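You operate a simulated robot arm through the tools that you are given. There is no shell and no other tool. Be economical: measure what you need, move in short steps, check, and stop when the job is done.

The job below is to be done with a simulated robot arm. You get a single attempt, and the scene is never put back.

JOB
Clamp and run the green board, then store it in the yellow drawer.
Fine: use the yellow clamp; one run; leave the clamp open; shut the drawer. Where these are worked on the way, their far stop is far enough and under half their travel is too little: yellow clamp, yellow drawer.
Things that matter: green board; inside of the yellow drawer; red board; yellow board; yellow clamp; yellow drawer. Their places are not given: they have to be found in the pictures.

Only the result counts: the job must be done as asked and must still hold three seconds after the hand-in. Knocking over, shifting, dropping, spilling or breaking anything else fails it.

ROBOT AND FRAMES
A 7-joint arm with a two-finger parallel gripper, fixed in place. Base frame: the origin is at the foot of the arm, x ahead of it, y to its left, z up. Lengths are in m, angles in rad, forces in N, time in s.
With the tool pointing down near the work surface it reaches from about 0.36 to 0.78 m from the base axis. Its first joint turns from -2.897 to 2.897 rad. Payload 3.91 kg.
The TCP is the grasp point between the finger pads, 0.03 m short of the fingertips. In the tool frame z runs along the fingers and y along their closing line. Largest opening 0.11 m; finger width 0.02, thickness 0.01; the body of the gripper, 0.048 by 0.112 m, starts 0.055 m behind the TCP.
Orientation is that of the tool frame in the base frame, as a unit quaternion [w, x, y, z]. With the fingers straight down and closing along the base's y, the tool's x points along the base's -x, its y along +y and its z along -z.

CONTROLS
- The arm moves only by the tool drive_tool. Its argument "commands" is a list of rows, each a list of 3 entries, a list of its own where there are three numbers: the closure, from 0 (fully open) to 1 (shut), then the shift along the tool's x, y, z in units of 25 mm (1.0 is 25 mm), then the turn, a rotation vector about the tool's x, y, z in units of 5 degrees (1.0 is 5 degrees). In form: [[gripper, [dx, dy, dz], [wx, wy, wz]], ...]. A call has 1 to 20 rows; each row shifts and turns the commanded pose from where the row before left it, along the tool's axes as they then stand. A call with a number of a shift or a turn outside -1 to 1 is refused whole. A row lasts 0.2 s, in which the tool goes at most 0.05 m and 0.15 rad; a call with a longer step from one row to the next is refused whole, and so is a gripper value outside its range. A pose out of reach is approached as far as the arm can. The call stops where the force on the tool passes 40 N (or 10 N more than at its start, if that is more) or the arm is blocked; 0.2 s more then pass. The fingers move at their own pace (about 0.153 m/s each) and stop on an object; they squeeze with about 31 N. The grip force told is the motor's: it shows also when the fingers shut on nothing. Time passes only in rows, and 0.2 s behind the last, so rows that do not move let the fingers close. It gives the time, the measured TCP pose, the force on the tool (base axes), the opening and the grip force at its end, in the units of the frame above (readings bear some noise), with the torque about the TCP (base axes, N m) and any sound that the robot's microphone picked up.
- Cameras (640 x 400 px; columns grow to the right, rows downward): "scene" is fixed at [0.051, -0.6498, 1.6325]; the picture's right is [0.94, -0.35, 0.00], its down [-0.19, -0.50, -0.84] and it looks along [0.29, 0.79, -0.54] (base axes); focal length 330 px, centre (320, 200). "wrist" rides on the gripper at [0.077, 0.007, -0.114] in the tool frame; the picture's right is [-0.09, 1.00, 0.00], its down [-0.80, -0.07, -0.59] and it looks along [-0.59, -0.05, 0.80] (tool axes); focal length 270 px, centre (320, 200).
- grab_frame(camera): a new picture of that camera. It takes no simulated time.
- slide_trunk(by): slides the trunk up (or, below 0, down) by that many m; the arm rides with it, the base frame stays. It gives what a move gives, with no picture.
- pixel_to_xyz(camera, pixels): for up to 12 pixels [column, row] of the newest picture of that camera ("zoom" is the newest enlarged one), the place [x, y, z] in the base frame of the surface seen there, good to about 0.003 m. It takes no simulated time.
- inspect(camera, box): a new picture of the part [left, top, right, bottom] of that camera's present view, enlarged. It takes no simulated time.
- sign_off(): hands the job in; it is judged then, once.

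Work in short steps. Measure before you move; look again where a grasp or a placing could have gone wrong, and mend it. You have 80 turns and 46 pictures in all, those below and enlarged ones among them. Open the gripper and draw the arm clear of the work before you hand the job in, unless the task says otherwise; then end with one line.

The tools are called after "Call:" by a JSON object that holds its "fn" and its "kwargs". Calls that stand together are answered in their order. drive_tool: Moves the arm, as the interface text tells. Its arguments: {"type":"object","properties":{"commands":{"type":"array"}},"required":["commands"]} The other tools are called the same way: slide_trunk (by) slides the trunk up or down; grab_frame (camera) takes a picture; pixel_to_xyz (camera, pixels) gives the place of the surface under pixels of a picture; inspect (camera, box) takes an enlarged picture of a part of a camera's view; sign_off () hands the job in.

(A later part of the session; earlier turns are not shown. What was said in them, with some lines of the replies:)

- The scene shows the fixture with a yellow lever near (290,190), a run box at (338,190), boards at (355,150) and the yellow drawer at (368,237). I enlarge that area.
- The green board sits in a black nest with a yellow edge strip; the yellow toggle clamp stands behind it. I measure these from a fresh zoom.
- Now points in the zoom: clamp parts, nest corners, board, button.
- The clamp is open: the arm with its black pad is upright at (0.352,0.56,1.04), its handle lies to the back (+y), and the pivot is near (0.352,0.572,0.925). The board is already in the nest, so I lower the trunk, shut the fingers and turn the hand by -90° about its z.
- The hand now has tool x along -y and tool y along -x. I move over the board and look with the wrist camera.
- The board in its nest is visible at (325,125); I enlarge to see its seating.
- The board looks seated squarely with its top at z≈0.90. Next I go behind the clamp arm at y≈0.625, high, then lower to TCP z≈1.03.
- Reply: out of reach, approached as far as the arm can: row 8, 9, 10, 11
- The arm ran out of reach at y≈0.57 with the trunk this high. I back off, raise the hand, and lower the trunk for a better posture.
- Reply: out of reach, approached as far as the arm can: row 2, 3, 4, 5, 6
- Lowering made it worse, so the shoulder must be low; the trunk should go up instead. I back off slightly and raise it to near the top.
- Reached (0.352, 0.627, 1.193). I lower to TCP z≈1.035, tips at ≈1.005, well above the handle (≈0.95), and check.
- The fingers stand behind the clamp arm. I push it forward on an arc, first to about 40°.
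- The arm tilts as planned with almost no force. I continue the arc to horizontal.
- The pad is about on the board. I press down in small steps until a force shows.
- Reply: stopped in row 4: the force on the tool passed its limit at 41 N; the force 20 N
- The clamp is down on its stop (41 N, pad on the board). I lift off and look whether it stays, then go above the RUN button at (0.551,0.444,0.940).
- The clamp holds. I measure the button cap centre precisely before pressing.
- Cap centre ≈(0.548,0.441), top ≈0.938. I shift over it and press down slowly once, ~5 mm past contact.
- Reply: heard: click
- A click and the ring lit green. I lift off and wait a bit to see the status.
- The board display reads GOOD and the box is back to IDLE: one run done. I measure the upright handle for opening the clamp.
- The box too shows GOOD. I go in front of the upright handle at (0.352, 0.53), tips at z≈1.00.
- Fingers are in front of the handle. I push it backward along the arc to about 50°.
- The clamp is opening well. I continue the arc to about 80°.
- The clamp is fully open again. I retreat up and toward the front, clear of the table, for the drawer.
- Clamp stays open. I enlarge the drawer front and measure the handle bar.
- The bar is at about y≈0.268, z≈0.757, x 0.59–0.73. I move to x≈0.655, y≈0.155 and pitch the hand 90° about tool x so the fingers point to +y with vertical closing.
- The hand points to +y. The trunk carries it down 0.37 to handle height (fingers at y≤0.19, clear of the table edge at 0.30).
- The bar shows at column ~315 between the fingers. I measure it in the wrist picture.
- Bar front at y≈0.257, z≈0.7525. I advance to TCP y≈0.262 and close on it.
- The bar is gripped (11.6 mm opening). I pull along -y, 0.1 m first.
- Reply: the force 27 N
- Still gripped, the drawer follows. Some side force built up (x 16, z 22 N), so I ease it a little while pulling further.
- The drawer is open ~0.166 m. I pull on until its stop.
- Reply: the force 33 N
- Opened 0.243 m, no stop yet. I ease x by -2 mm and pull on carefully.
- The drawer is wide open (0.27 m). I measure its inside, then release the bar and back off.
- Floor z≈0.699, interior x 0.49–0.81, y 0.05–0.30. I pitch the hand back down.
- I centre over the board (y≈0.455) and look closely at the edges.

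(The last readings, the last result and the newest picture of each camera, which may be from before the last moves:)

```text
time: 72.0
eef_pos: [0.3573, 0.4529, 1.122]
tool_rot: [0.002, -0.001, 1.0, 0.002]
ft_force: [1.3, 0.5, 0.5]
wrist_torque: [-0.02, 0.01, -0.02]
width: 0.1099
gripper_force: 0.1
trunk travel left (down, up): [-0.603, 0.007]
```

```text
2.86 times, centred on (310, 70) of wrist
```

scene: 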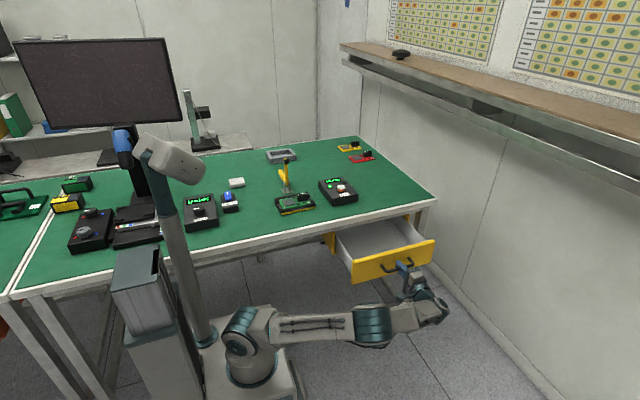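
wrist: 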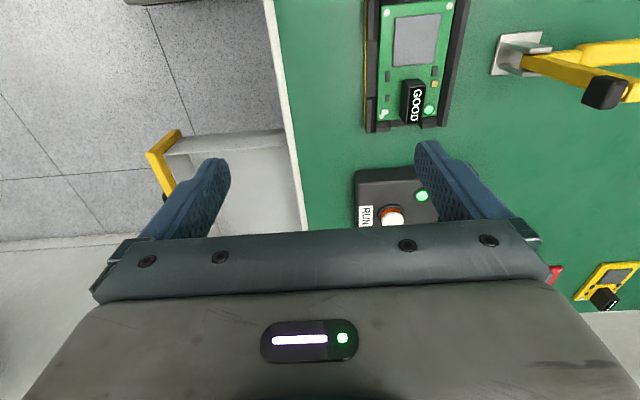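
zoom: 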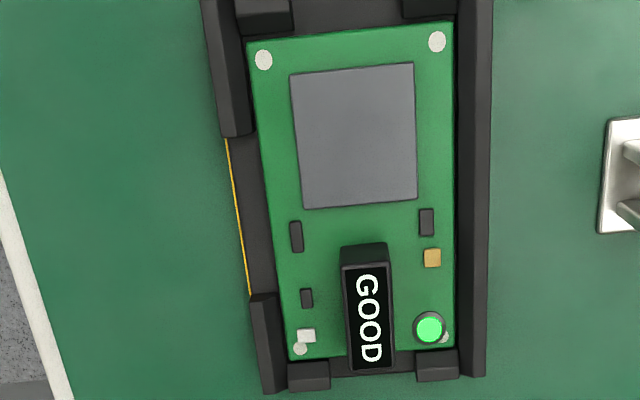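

I measure edges and wall heights around the board.

Call:
{"fn": "pixel_to_xyz", "kwargs": {"camera": "zoom", "pixels": [[250, 215], [262, 250], [268, 200], [448, 200], [463, 200], [485, 200], [230, 80], [345, 12], [348, 38], [365, 320], [403, 372], [440, 280]]}}

Call:
{"fn": "pixel_to_xyz", "kwargs": {"camera": "zoom", "pixels": [[275, 340], [340, 365], [365, 250], [350, 265], [392, 340], [345, 330], [468, 120], [468, 320], [445, 385], [265, 320]]}}

```text
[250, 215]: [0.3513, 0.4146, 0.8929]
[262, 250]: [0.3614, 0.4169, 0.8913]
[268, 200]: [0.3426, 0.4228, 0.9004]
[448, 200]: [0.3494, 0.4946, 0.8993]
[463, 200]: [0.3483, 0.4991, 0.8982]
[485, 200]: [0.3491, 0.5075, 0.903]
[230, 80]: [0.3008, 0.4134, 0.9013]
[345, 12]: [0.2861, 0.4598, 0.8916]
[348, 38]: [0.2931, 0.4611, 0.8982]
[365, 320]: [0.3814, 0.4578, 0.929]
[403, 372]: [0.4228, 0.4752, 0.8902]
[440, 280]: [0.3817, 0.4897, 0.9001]
```

```text
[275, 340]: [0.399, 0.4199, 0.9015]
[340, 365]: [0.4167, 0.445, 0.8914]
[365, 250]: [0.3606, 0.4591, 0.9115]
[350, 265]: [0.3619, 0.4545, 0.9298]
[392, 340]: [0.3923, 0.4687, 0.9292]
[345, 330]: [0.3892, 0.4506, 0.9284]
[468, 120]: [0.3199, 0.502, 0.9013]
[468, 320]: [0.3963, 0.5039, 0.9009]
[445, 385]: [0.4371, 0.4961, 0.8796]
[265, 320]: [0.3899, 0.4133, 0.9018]
```

The nest's rear wall (0.902) blocks edge gripping and the board (~0.12 long) exceeds the opening; the tall display block (x 0.361–0.405, y 0.450–0.469, top 0.929) is the natural grip. I descend above it, fingers preset to 30 mm.

Call:
{"fn": "drive_tool", "kwargs": {"commands": [[0.727, [-0.63, 0.26, 0], [0, 0, 0]], [0.727, [0, 0, 1], [0, 0, 0]], [0.727, [0, 0, 1], [0, 0, 0]], [0.727, [0, 0, 1], [0, 0, 0]], [0.727, [0, 0, 1], [0, 0, 0]], [0.727, [0, 0, 1], [0, 0, 0]], [0.727, [0, 0, 1], [0, 0, 0]]]}}

Call:
{"fn": "inspect", "kwargs": {"camera": "wrist", "box": [220, 60, 420, 250]}}

Call:
{"fn": "inspect", "kwargs": {"camera": "scene", "box": [265, 140, 345, 215]}}

```text
time: 73.6
eef_pos: [0.3734, 0.4591, 0.973]
tool_rot: [0.002, 0.0, 1.0, 0.003]
ft_force: [0.6, 0.3, -0.6]
wrist_torque: [-0.03, 0.02, 0.04]
width: 0.0299
gripper_force: 0.0
trunk travel left (down, up): [-0.603, 0.007]
```

```text
2.11 times, centred on (320, 155) of wrist
```

zoom: 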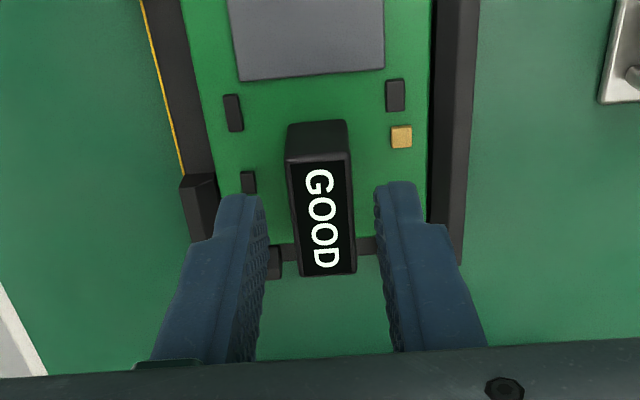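

```text
5.33 times, centred on (305, 178) of scene
```

zoom: 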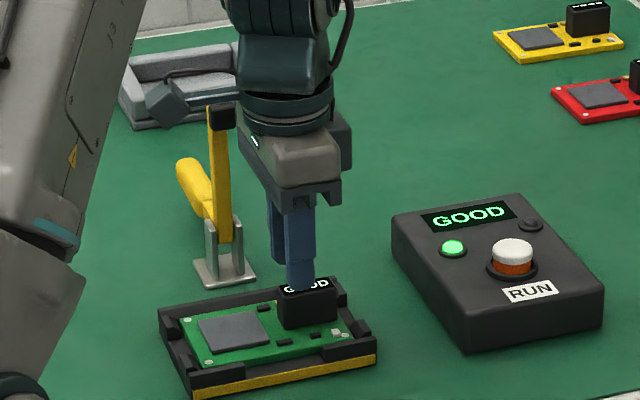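

The block is centred between the fingers. I go down to TCP z≈0.936 and close.

Call:
{"fn": "drive_tool", "kwargs": {"commands": [[0.727, [0, 0, 0.5], [0, 0, 0]], [0.727, [0, 0, 0.5], [0, 0, 0]], [0.727, [0, 0, 0.48], [0, 0, 0]], [1, [0, 0, 0], [0, 0, 0]], [1, [0, 0, 0], [0, 0, 0]]]}}

```text
time: 74.8
eef_pos: [0.3734, 0.4607, 0.9374]
tool_rot: [0.002, 0.0, 1.0, 0.002]
ft_force: [0.9, 0.4, 1.6]
wrist_torque: [-0.07, 0.13, 0.03]
width: 0.0188
gripper_force: 30.8
trunk travel left (down, up): [-0.603, 0.007]
```

Gripped at 18.8 mm. I lift slowly and check.

Call:
{"fn": "drive_tool", "kwargs": {"commands": [[1, [0, 0, -0.2], [0, 0, 0]], [1, [0, 0, -0.4], [0, 0, 0]], [1, [0, 0, -0.6], [0, 0, 0]], [1, [0, 0, -0.8], [0, 0, 0]]]}}

Call:
{"fn": "inspect", "kwargs": {"camera": "scene", "box": [265, 140, 345, 215]}}

```text
time: 75.8
eef_pos: [0.3735, 0.4595, 0.9888]
tool_rot: [0.002, 0.0, 1.0, 0.003]
ft_force: [-0.1, 0.0, -2.2]
wrist_torque: [0.04, 0.0, -0.01]
width: 0.0192
gripper_force: 30.7
trunk travel left (down, up): [-0.603, 0.007]
```

```text
5.33 times, centred on (305, 178) of scene
```

zoom: 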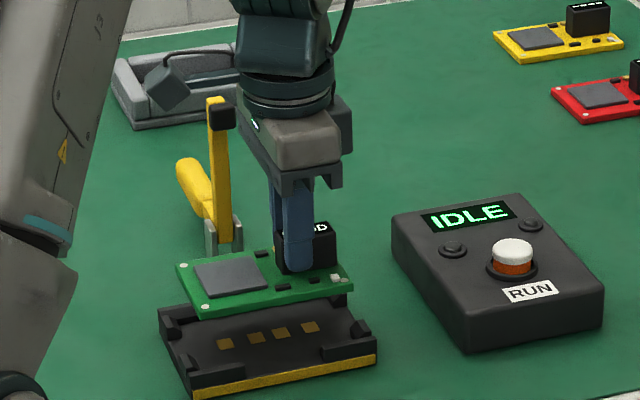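

The board hangs level in the grip. I raise it to z≈1.06 and carry it over the open drawer.

Call:
{"fn": "drive_tool", "kwargs": {"commands": [[1, [0, 0, -0.8], [0, 0, 0]], [1, [0, 0, -0.8], [0, 0, 0]], [1, [0, 0, -0.8], [0, 0, 0]], [1, [0, 0, -0.5], [0, 0, 0]], [1, [-0.4, -0.4, 0], [0, 0, 0]], [1, [-0.8, -0.8, 0], [0, 0, 0]], [1, [-0.8, -0.8, 0], [0, 0, 0]], [1, [-0.8, -0.8, 0], [0, 0, 0]], [1, [-0.8, -0.8, 0], [0, 0, 0]], [1, [-0.8, -0.8, 0], [0, 0, 0]], [1, [-0.8, -0.8, 0], [0, 0, 0]], [1, [-0.8, -0.8, 0], [0, 0, 0]], [1, [-0.8, -0.8, 0], [0, 0, 0]], [1, [-0.8, -0.8, 0], [0, 0, 0]], [1, [-0.8, -0.8, 0], [0, 0, 0]], [1, [-0.8, -0.8, 0], [0, 0, 0]], [1, [-0.8, -0.8, 0], [0, 0, 0]], [1, [-0.8, -0.8, 0], [0, 0, 0]], [1, [-0.6, -0.8, 0], [0, 0, 0]], [1, [0, -0.4, 0], [0, 0, 0]]]}}

Call:
{"fn": "slide_trunk", "kwargs": {"by": -0.24}}

Call:
{"fn": "inspect", "kwargs": {"camera": "scene", "box": [280, 150, 460, 310]}}

```text
time: 80.0
eef_pos: [0.6575, 0.1573, 1.0596]
tool_rot: [0.002, 0.0, 1.0, 0.003]
ft_force: [0.4, -0.6, -1.6]
wrist_torque: [0.02, -0.01, 0.03]
width: 0.0193
gripper_force: 31.0
trunk travel left (down, up): [-0.603, 0.007]
```

```text
time: 82.5
eef_pos: [0.6588, 0.1578, 0.8199]
tool_rot: [0.002, 0.0, 1.0, 0.003]
ft_force: [-0.5, -0.2, -1.5]
wrist_torque: [0.02, -0.02, 0.0]
width: 0.0194
gripper_force: 30.7
trunk travel left (down, up): [-0.363, 0.247]
```

```text
2.50 times, centred on (370, 230) of scene
```

zoom: 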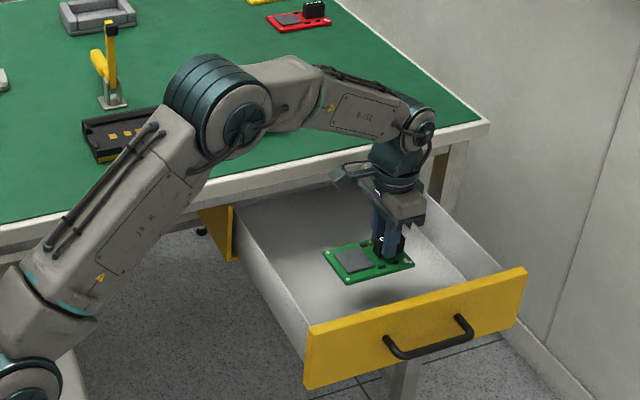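

The board is above the drawer floor. I lower with the arm to just above the floor, then in small steps.

Call:
{"fn": "drive_tool", "kwargs": {"commands": [[1, [0, 0, 0.8], [0, 0, 0]], [1, [0, 0, 0.8], [0, 0, 0]], [1, [0, 0, 0.6], [0, 0, 0]], [1, [0, 0, 0.3], [0, 0, 0]], [1, [0, 0, 0.1], [0, 0, 0]], [1, [0, 0, 0.1], [0, 0, 0]], [1, [0, 0, 0.1], [0, 0, 0]]]}}

Call:
{"fn": "inspect", "kwargs": {"camera": "scene", "box": [330, 190, 450, 290]}}

```text
time: 84.1
eef_pos: [0.6582, 0.1585, 0.7484]
tool_rot: [0.002, 0.0, 1.0, 0.002]
ft_force: [-1.0, -0.1, -1.6]
wrist_torque: [-0.01, -0.03, -0.02]
width: 0.0194
gripper_force: 31.2
trunk travel left (down, up): [-0.363, 0.247]
```

```text
4.00 times, centred on (390, 240) of scene
```

zoom: 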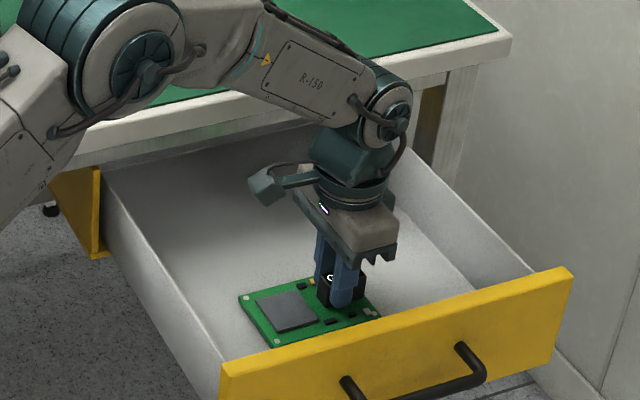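

Nearly down and no contact yet. I continue by 2 mm steps until the force rises.

Call:
{"fn": "drive_tool", "kwargs": {"commands": [[1, [0, 0, 0.08], [0, 0, 0]], [1, [0, 0, 0.08], [0, 0, 0]]]}}

Call:
{"fn": "pixel_to_xyz", "kwargs": {"camera": "zoom", "pixels": [[250, 305], [290, 335], [245, 320], [295, 290]]}}

```text
time: 84.7
eef_pos: [0.6575, 0.159, 0.7467]
tool_rot: [0.002, 0.0, 1.0, 0.003]
ft_force: [0.0, 0.4, 4.9]
wrist_torque: [-0.21, 0.52, -0.03]
width: 0.0193
gripper_force: 30.8
trunk travel left (down, up): [-0.363, 0.247]
```

```text
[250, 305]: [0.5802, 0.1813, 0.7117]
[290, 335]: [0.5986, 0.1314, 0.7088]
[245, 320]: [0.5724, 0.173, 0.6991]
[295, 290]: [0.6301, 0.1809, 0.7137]
```

The board touches the floor (force +5 N, torque). I open to 30 mm and lift away.

Call:
{"fn": "drive_tool", "kwargs": {"commands": [[0.727, [0, 0, 0], [0, 0, 0]], [0.727, [0, 0, 0], [0, 0, 0]], [0.727, [0, 0, -0.4], [0, 0, 0]], [0.727, [0, 0, -0.8], [0, 0, 0]], [0.727, [0, 0, -1], [0, 0, 0]], [0.727, [0, 0, -1], [0, 0, 0]], [0.727, [0, 0, -1], [0, 0, 0]]]}}

Call:
{"fn": "slide_trunk", "kwargs": {"by": 0.24}}

Call:
{"fn": "inspect", "kwargs": {"camera": "scene", "box": [280, 150, 460, 310]}}

```text
time: 86.3
eef_pos: [0.657, 0.158, 0.8508]
tool_rot: [0.002, 0.0, 1.0, 0.002]
ft_force: [-0.2, 0.7, -0.2]
wrist_torque: [0.04, -0.02, -0.01]
width: 0.0301
gripper_force: 0.1
trunk travel left (down, up): [-0.363, 0.247]
```

```text
time: 88.8
eef_pos: [0.6569, 0.1593, 1.0907]
tool_rot: [0.001, 0.0, 1.0, 0.003]
ft_force: [-0.4, 0.3, -0.2]
wrist_torque: [-0.01, 0.02, 0.01]
width: 0.0303
gripper_force: 0.1
trunk travel left (down, up): [-0.603, 0.007]
```

```text
2.50 times, centred on (370, 230) of scene
```

zoom: 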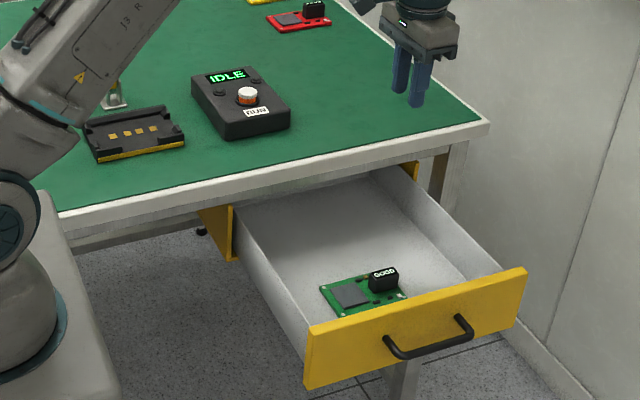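

The board lies flat in the drawer reading GOOD. I go back to the front of the drawer and pitch the hand forward again to push it shut.

Call:
{"fn": "drive_tool", "kwargs": {"commands": [[0.4, [0, -1, 0], [0, 0, 0]], [0.4, [0, -1, 0], [0, 0, 0]], [0.4, [0, -1, 0], [0, 0, 0]], [0.4, [0, -1, 0], [0, 0, 0]], [0.4, [0, -1, 0], [0, 0, 0]], [0.4, [0, -1, 0], [0, 0, 0]], [0.4, [0, -1, 0], [0, 0, 0]], [0.4, [0, -1, 0], [0, 0, 0]], [0.4, [0, -1, 0], [0, 0, 0]], [0.4, [0, -1, 0], [0, 0, 0]], [0.4, [0, -0.5, 0], [0, 0, 0]]]}}

Call:
{"fn": "drive_tool", "kwargs": {"commands": [[0.4, [0, 0, 0], [-1, 0, 0]], [0.4, [0, 0, 0], [-1, 0, 0]], [0.4, [0, 0, 0], [-1, 0, 0]], [0.4, [0, 0, 0], [-1, 0, 0]], [0.4, [0, 0, 0], [-1, 0, 0]], [0.4, [0, 0, 0], [-1, 0, 0]], [0.4, [0, 0, 0], [-1, 0, 0]], [0.4, [0, 0, 0], [-1, 0, 0]], [0.4, [0, 0, 0], [-1, 0, 0]], [0.4, [0, 0, 0], [-1, 0, 0]], [0.4, [0, 0, 0], [-1, 0, 0]], [0.4, [0, 0, 0], [-1, 0, 0]], [0.4, [0, 0, 0], [-1, 0, 0]], [0.4, [0, 0, 0], [-1, 0, 0]], [0.4, [0, 0, 0], [-1, 0, 0]], [0.4, [0, 0, 0], [-1, 0, 0]], [0.4, [0, 0, 0], [-1, 0, 0]], [0.4, [0, 0, 0], [-1, 0, 0]]]}}

Call:
{"fn": "slide_trunk", "kwargs": {"by": -0.338}}

Call:
{"fn": "grab_frame", "kwargs": {"camera": "wrist"}}

```text
time: 91.2
eef_pos: [0.6568, -0.1051, 1.0906]
tool_rot: [0.001, 0.0, 1.0, 0.004]
ft_force: [-0.3, 0.0, 0.1]
wrist_torque: [0.02, -0.01, -0.02]
width: 0.0662
gripper_force: 0.1
trunk travel left (down, up): [-0.603, 0.007]
```

```text
time: 95.0
eef_pos: [0.6571, -0.1044, 1.0891]
tool_rot: [0.001, -0.002, 0.705, 0.709]
ft_force: [0.5, 0.2, 0.4]
wrist_torque: [-0.04, -0.02, 0.02]
width: 0.0663
gripper_force: 0.0
trunk travel left (down, up): [-0.603, 0.007]
```

```text
time: 98.3
eef_pos: [0.6575, -0.1055, 0.7518]
tool_rot: [0.001, -0.002, 0.706, 0.709]
ft_force: [0.0, 0.3, 0.3]
wrist_torque: [0.0, -0.01, -0.03]
width: 0.0661
gripper_force: 0.0
trunk travel left (down, up): [-0.265, 0.345]
```

```text
12 pictures are left
```

wrist: 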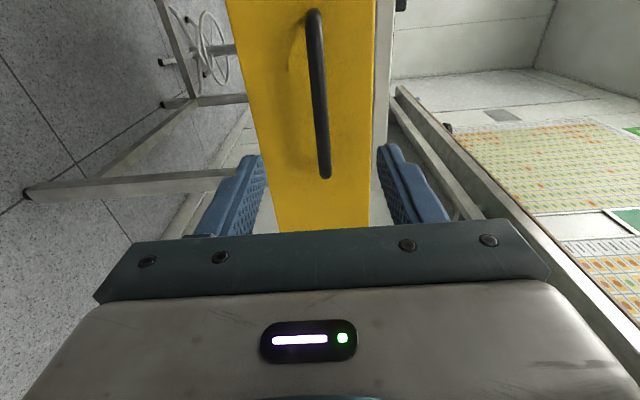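

The bar lies between the fingers. I narrow to 50 mm and push the drawer face with both fingertips at a gentle pace.

Call:
{"fn": "drive_tool", "kwargs": {"commands": [[0.545, [0, 0, 0.8], [0, 0, 0]], [0.545, [0, 0, 0.8], [0, 0, 0]], [0.545, [0, 0, 0.8], [0, 0, 0]], [0.545, [0, 0, 0.8], [0, 0, 0]], [0.545, [0, 0, 0.5], [0, 0, 0]], [0.545, [0, 0, 0.3], [0, 0, 0]], [0.545, [0, 0, 0.3], [0, 0, 0]], [0.545, [0, 0, 0.4], [0, 0, 0]], [0.545, [0, 0, 0.5], [0, 0, 0]], [0.545, [0, 0, 0.6], [0, 0, 0]], [0.545, [0, 0, 0.6], [0, 0, 0]], [0.545, [0, 0, 0.6], [0, 0, 0]], [0.545, [0, 0, 0.6], [0, 0, 0]], [0.545, [0, 0, 0.6], [0, 0, 0]], [0.545, [0, 0, 0.6], [0, 0, 0]]]}}

Call:
{"fn": "inspect", "kwargs": {"camera": "scene", "box": [280, 150, 460, 310]}}

```text
time: 101.5
eef_pos: [0.6576, 0.1153, 0.752]
tool_rot: [0.0, -0.002, 0.706, 0.708]
ft_force: [0.5, 0.0, 0.4]
wrist_torque: [0.0, 0.0, 0.01]
width: 0.05
gripper_force: 0.0
trunk travel left (down, up): [-0.265, 0.345]
```

```text
2.50 times, centred on (370, 230) of scene
```

zoom: 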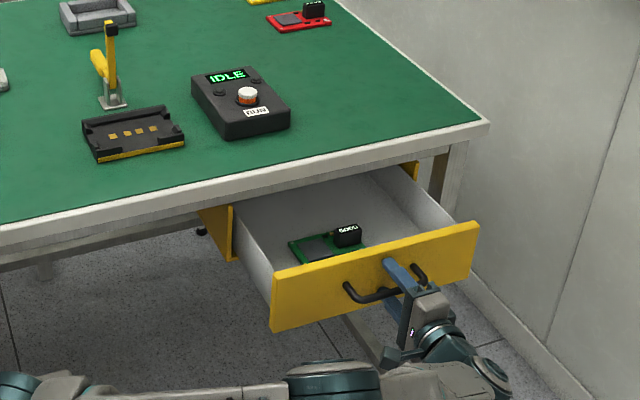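

The drawer slides in with the board steady. I push the remaining ~0.16 m, slowing at the end until the stop is felt.

Call:
{"fn": "drive_tool", "kwargs": {"commands": [[0.545, [0, 0, 0.4], [0, 0, 0]], [0.545, [0, 0, 0.6], [0, 0, 0]], [0.545, [0, 0, 0.6], [0, 0, 0]], [0.545, [0, 0, 0.6], [0, 0, 0]], [0.545, [0, 0, 0.6], [0, 0, 0]], [0.545, [0, 0, 0.6], [0, 0, 0]], [0.545, [0, 0, 0.6], [0, 0, 0]], [0.545, [0, 0, 0.6], [0, 0, 0]], [0.545, [0, 0, 0.5], [0, 0, 0]], [0.545, [0, 0, 0.4], [0, 0, 0]], [0.545, [0, 0, 0.3], [0, 0, 0]], [0.545, [0, 0, 0.2], [0, 0, 0]], [0.545, [0, 0, 0.15], [0, 0, 0]], [0.545, [0, 0, 0.1], [0, 0, 0]], [0.545, [0, 0, 0.1], [0, 0, 0]], [0.545, [0, 0, 0.1], [0, 0, 0]], [0.545, [0, 0, 0.1], [0, 0, 0]]]}}

Call:
{"fn": "inspect", "kwargs": {"camera": "scene", "box": [280, 150, 460, 310]}}

```text
time: 105.3
eef_pos: [0.6562, 0.2739, 0.7524]
tool_rot: [0.001, -0.001, 0.706, 0.708]
ft_force: [-13.7, -37.4, 2.2]
wrist_torque: [-0.99, 0.37, 0.4]
width: 0.0485
gripper_force: 0.0
trunk travel left (down, up): [-0.265, 0.345]
stopped in row 17: the force on the tool passed its limit at 42 N (the readings are from after the stop); the commanded pose is now the measured one
```

```text
2.50 times, centred on (370, 230) of scene
```

zoom: 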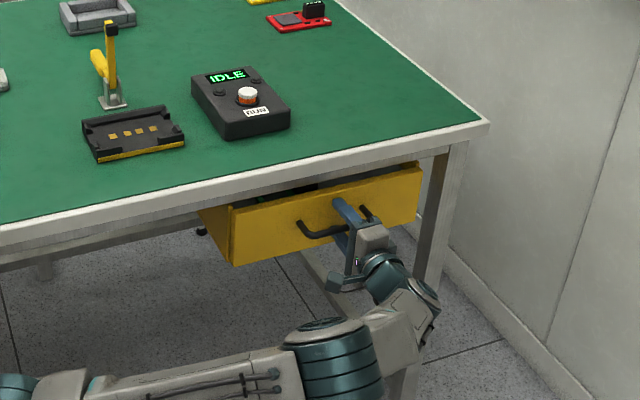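

The drawer hit its closed stop (42 N, face at y≈0.304). I back the hand off and look once more.

Call:
{"fn": "drive_tool", "kwargs": {"commands": [[0.545, [0, 0, -0.4], [0, 0, 0]], [0.3, [0, 0, -0.8], [0, 0, 0]], [0.3, [0, 0, -1], [0, 0, 0]], [0, [0, 0, -1], [0, 0, 0]], [0, [0, 0, -1], [0, 0, 0]], [0, [0, 0, -1], [0, 0, 0]], [0, [0, 0, -1], [0, 0, 0]], [0, [0, 0, 0], [0, 0, 0]]]}}

Call:
{"fn": "inspect", "kwargs": {"camera": "scene", "box": [250, 130, 450, 270]}}

Call:
{"fn": "pixel_to_xyz", "kwargs": {"camera": "zoom", "pixels": [[350, 340], [450, 310], [300, 350], [122, 100]]}}

```text
time: 107.1
eef_pos: [0.6574, 0.1255, 0.7515]
tool_rot: [-0.001, -0.002, 0.707, 0.707]
ft_force: [1.1, 0.2, -0.6]
wrist_torque: [0.05, 0.0, 0.02]
width: 0.11
gripper_force: 0.1
trunk travel left (down, up): [-0.265, 0.345]
```

```text
2.86 times, centred on (350, 200) of scene
```

zoom: 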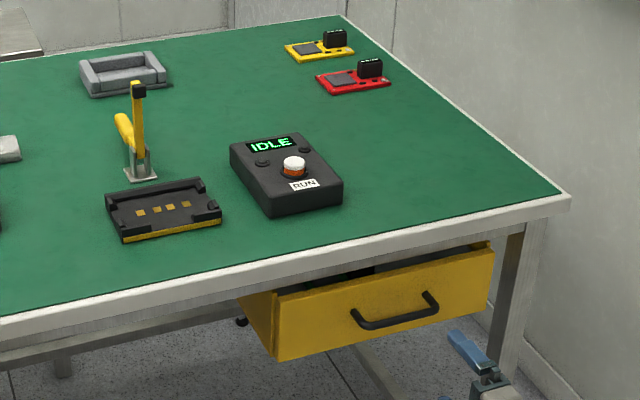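

```text
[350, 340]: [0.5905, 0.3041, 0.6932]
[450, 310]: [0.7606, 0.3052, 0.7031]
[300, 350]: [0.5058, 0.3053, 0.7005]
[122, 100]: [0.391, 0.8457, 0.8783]
```

The drawer face is back at y≈0.304 (shut), the clamp stands open, the nest is empty, the red and yellow boards are in place, and the hand is clear and open. I hand the job in.

Call:
{"fn": "sign_off", "kwargs": {}}

```text
The job is handed in.
```

I clamped the green board with the yellow clamp and ran it once (it read GOOD). It is now in the shut yellow drawer, with the clamp left open and the arm clear.
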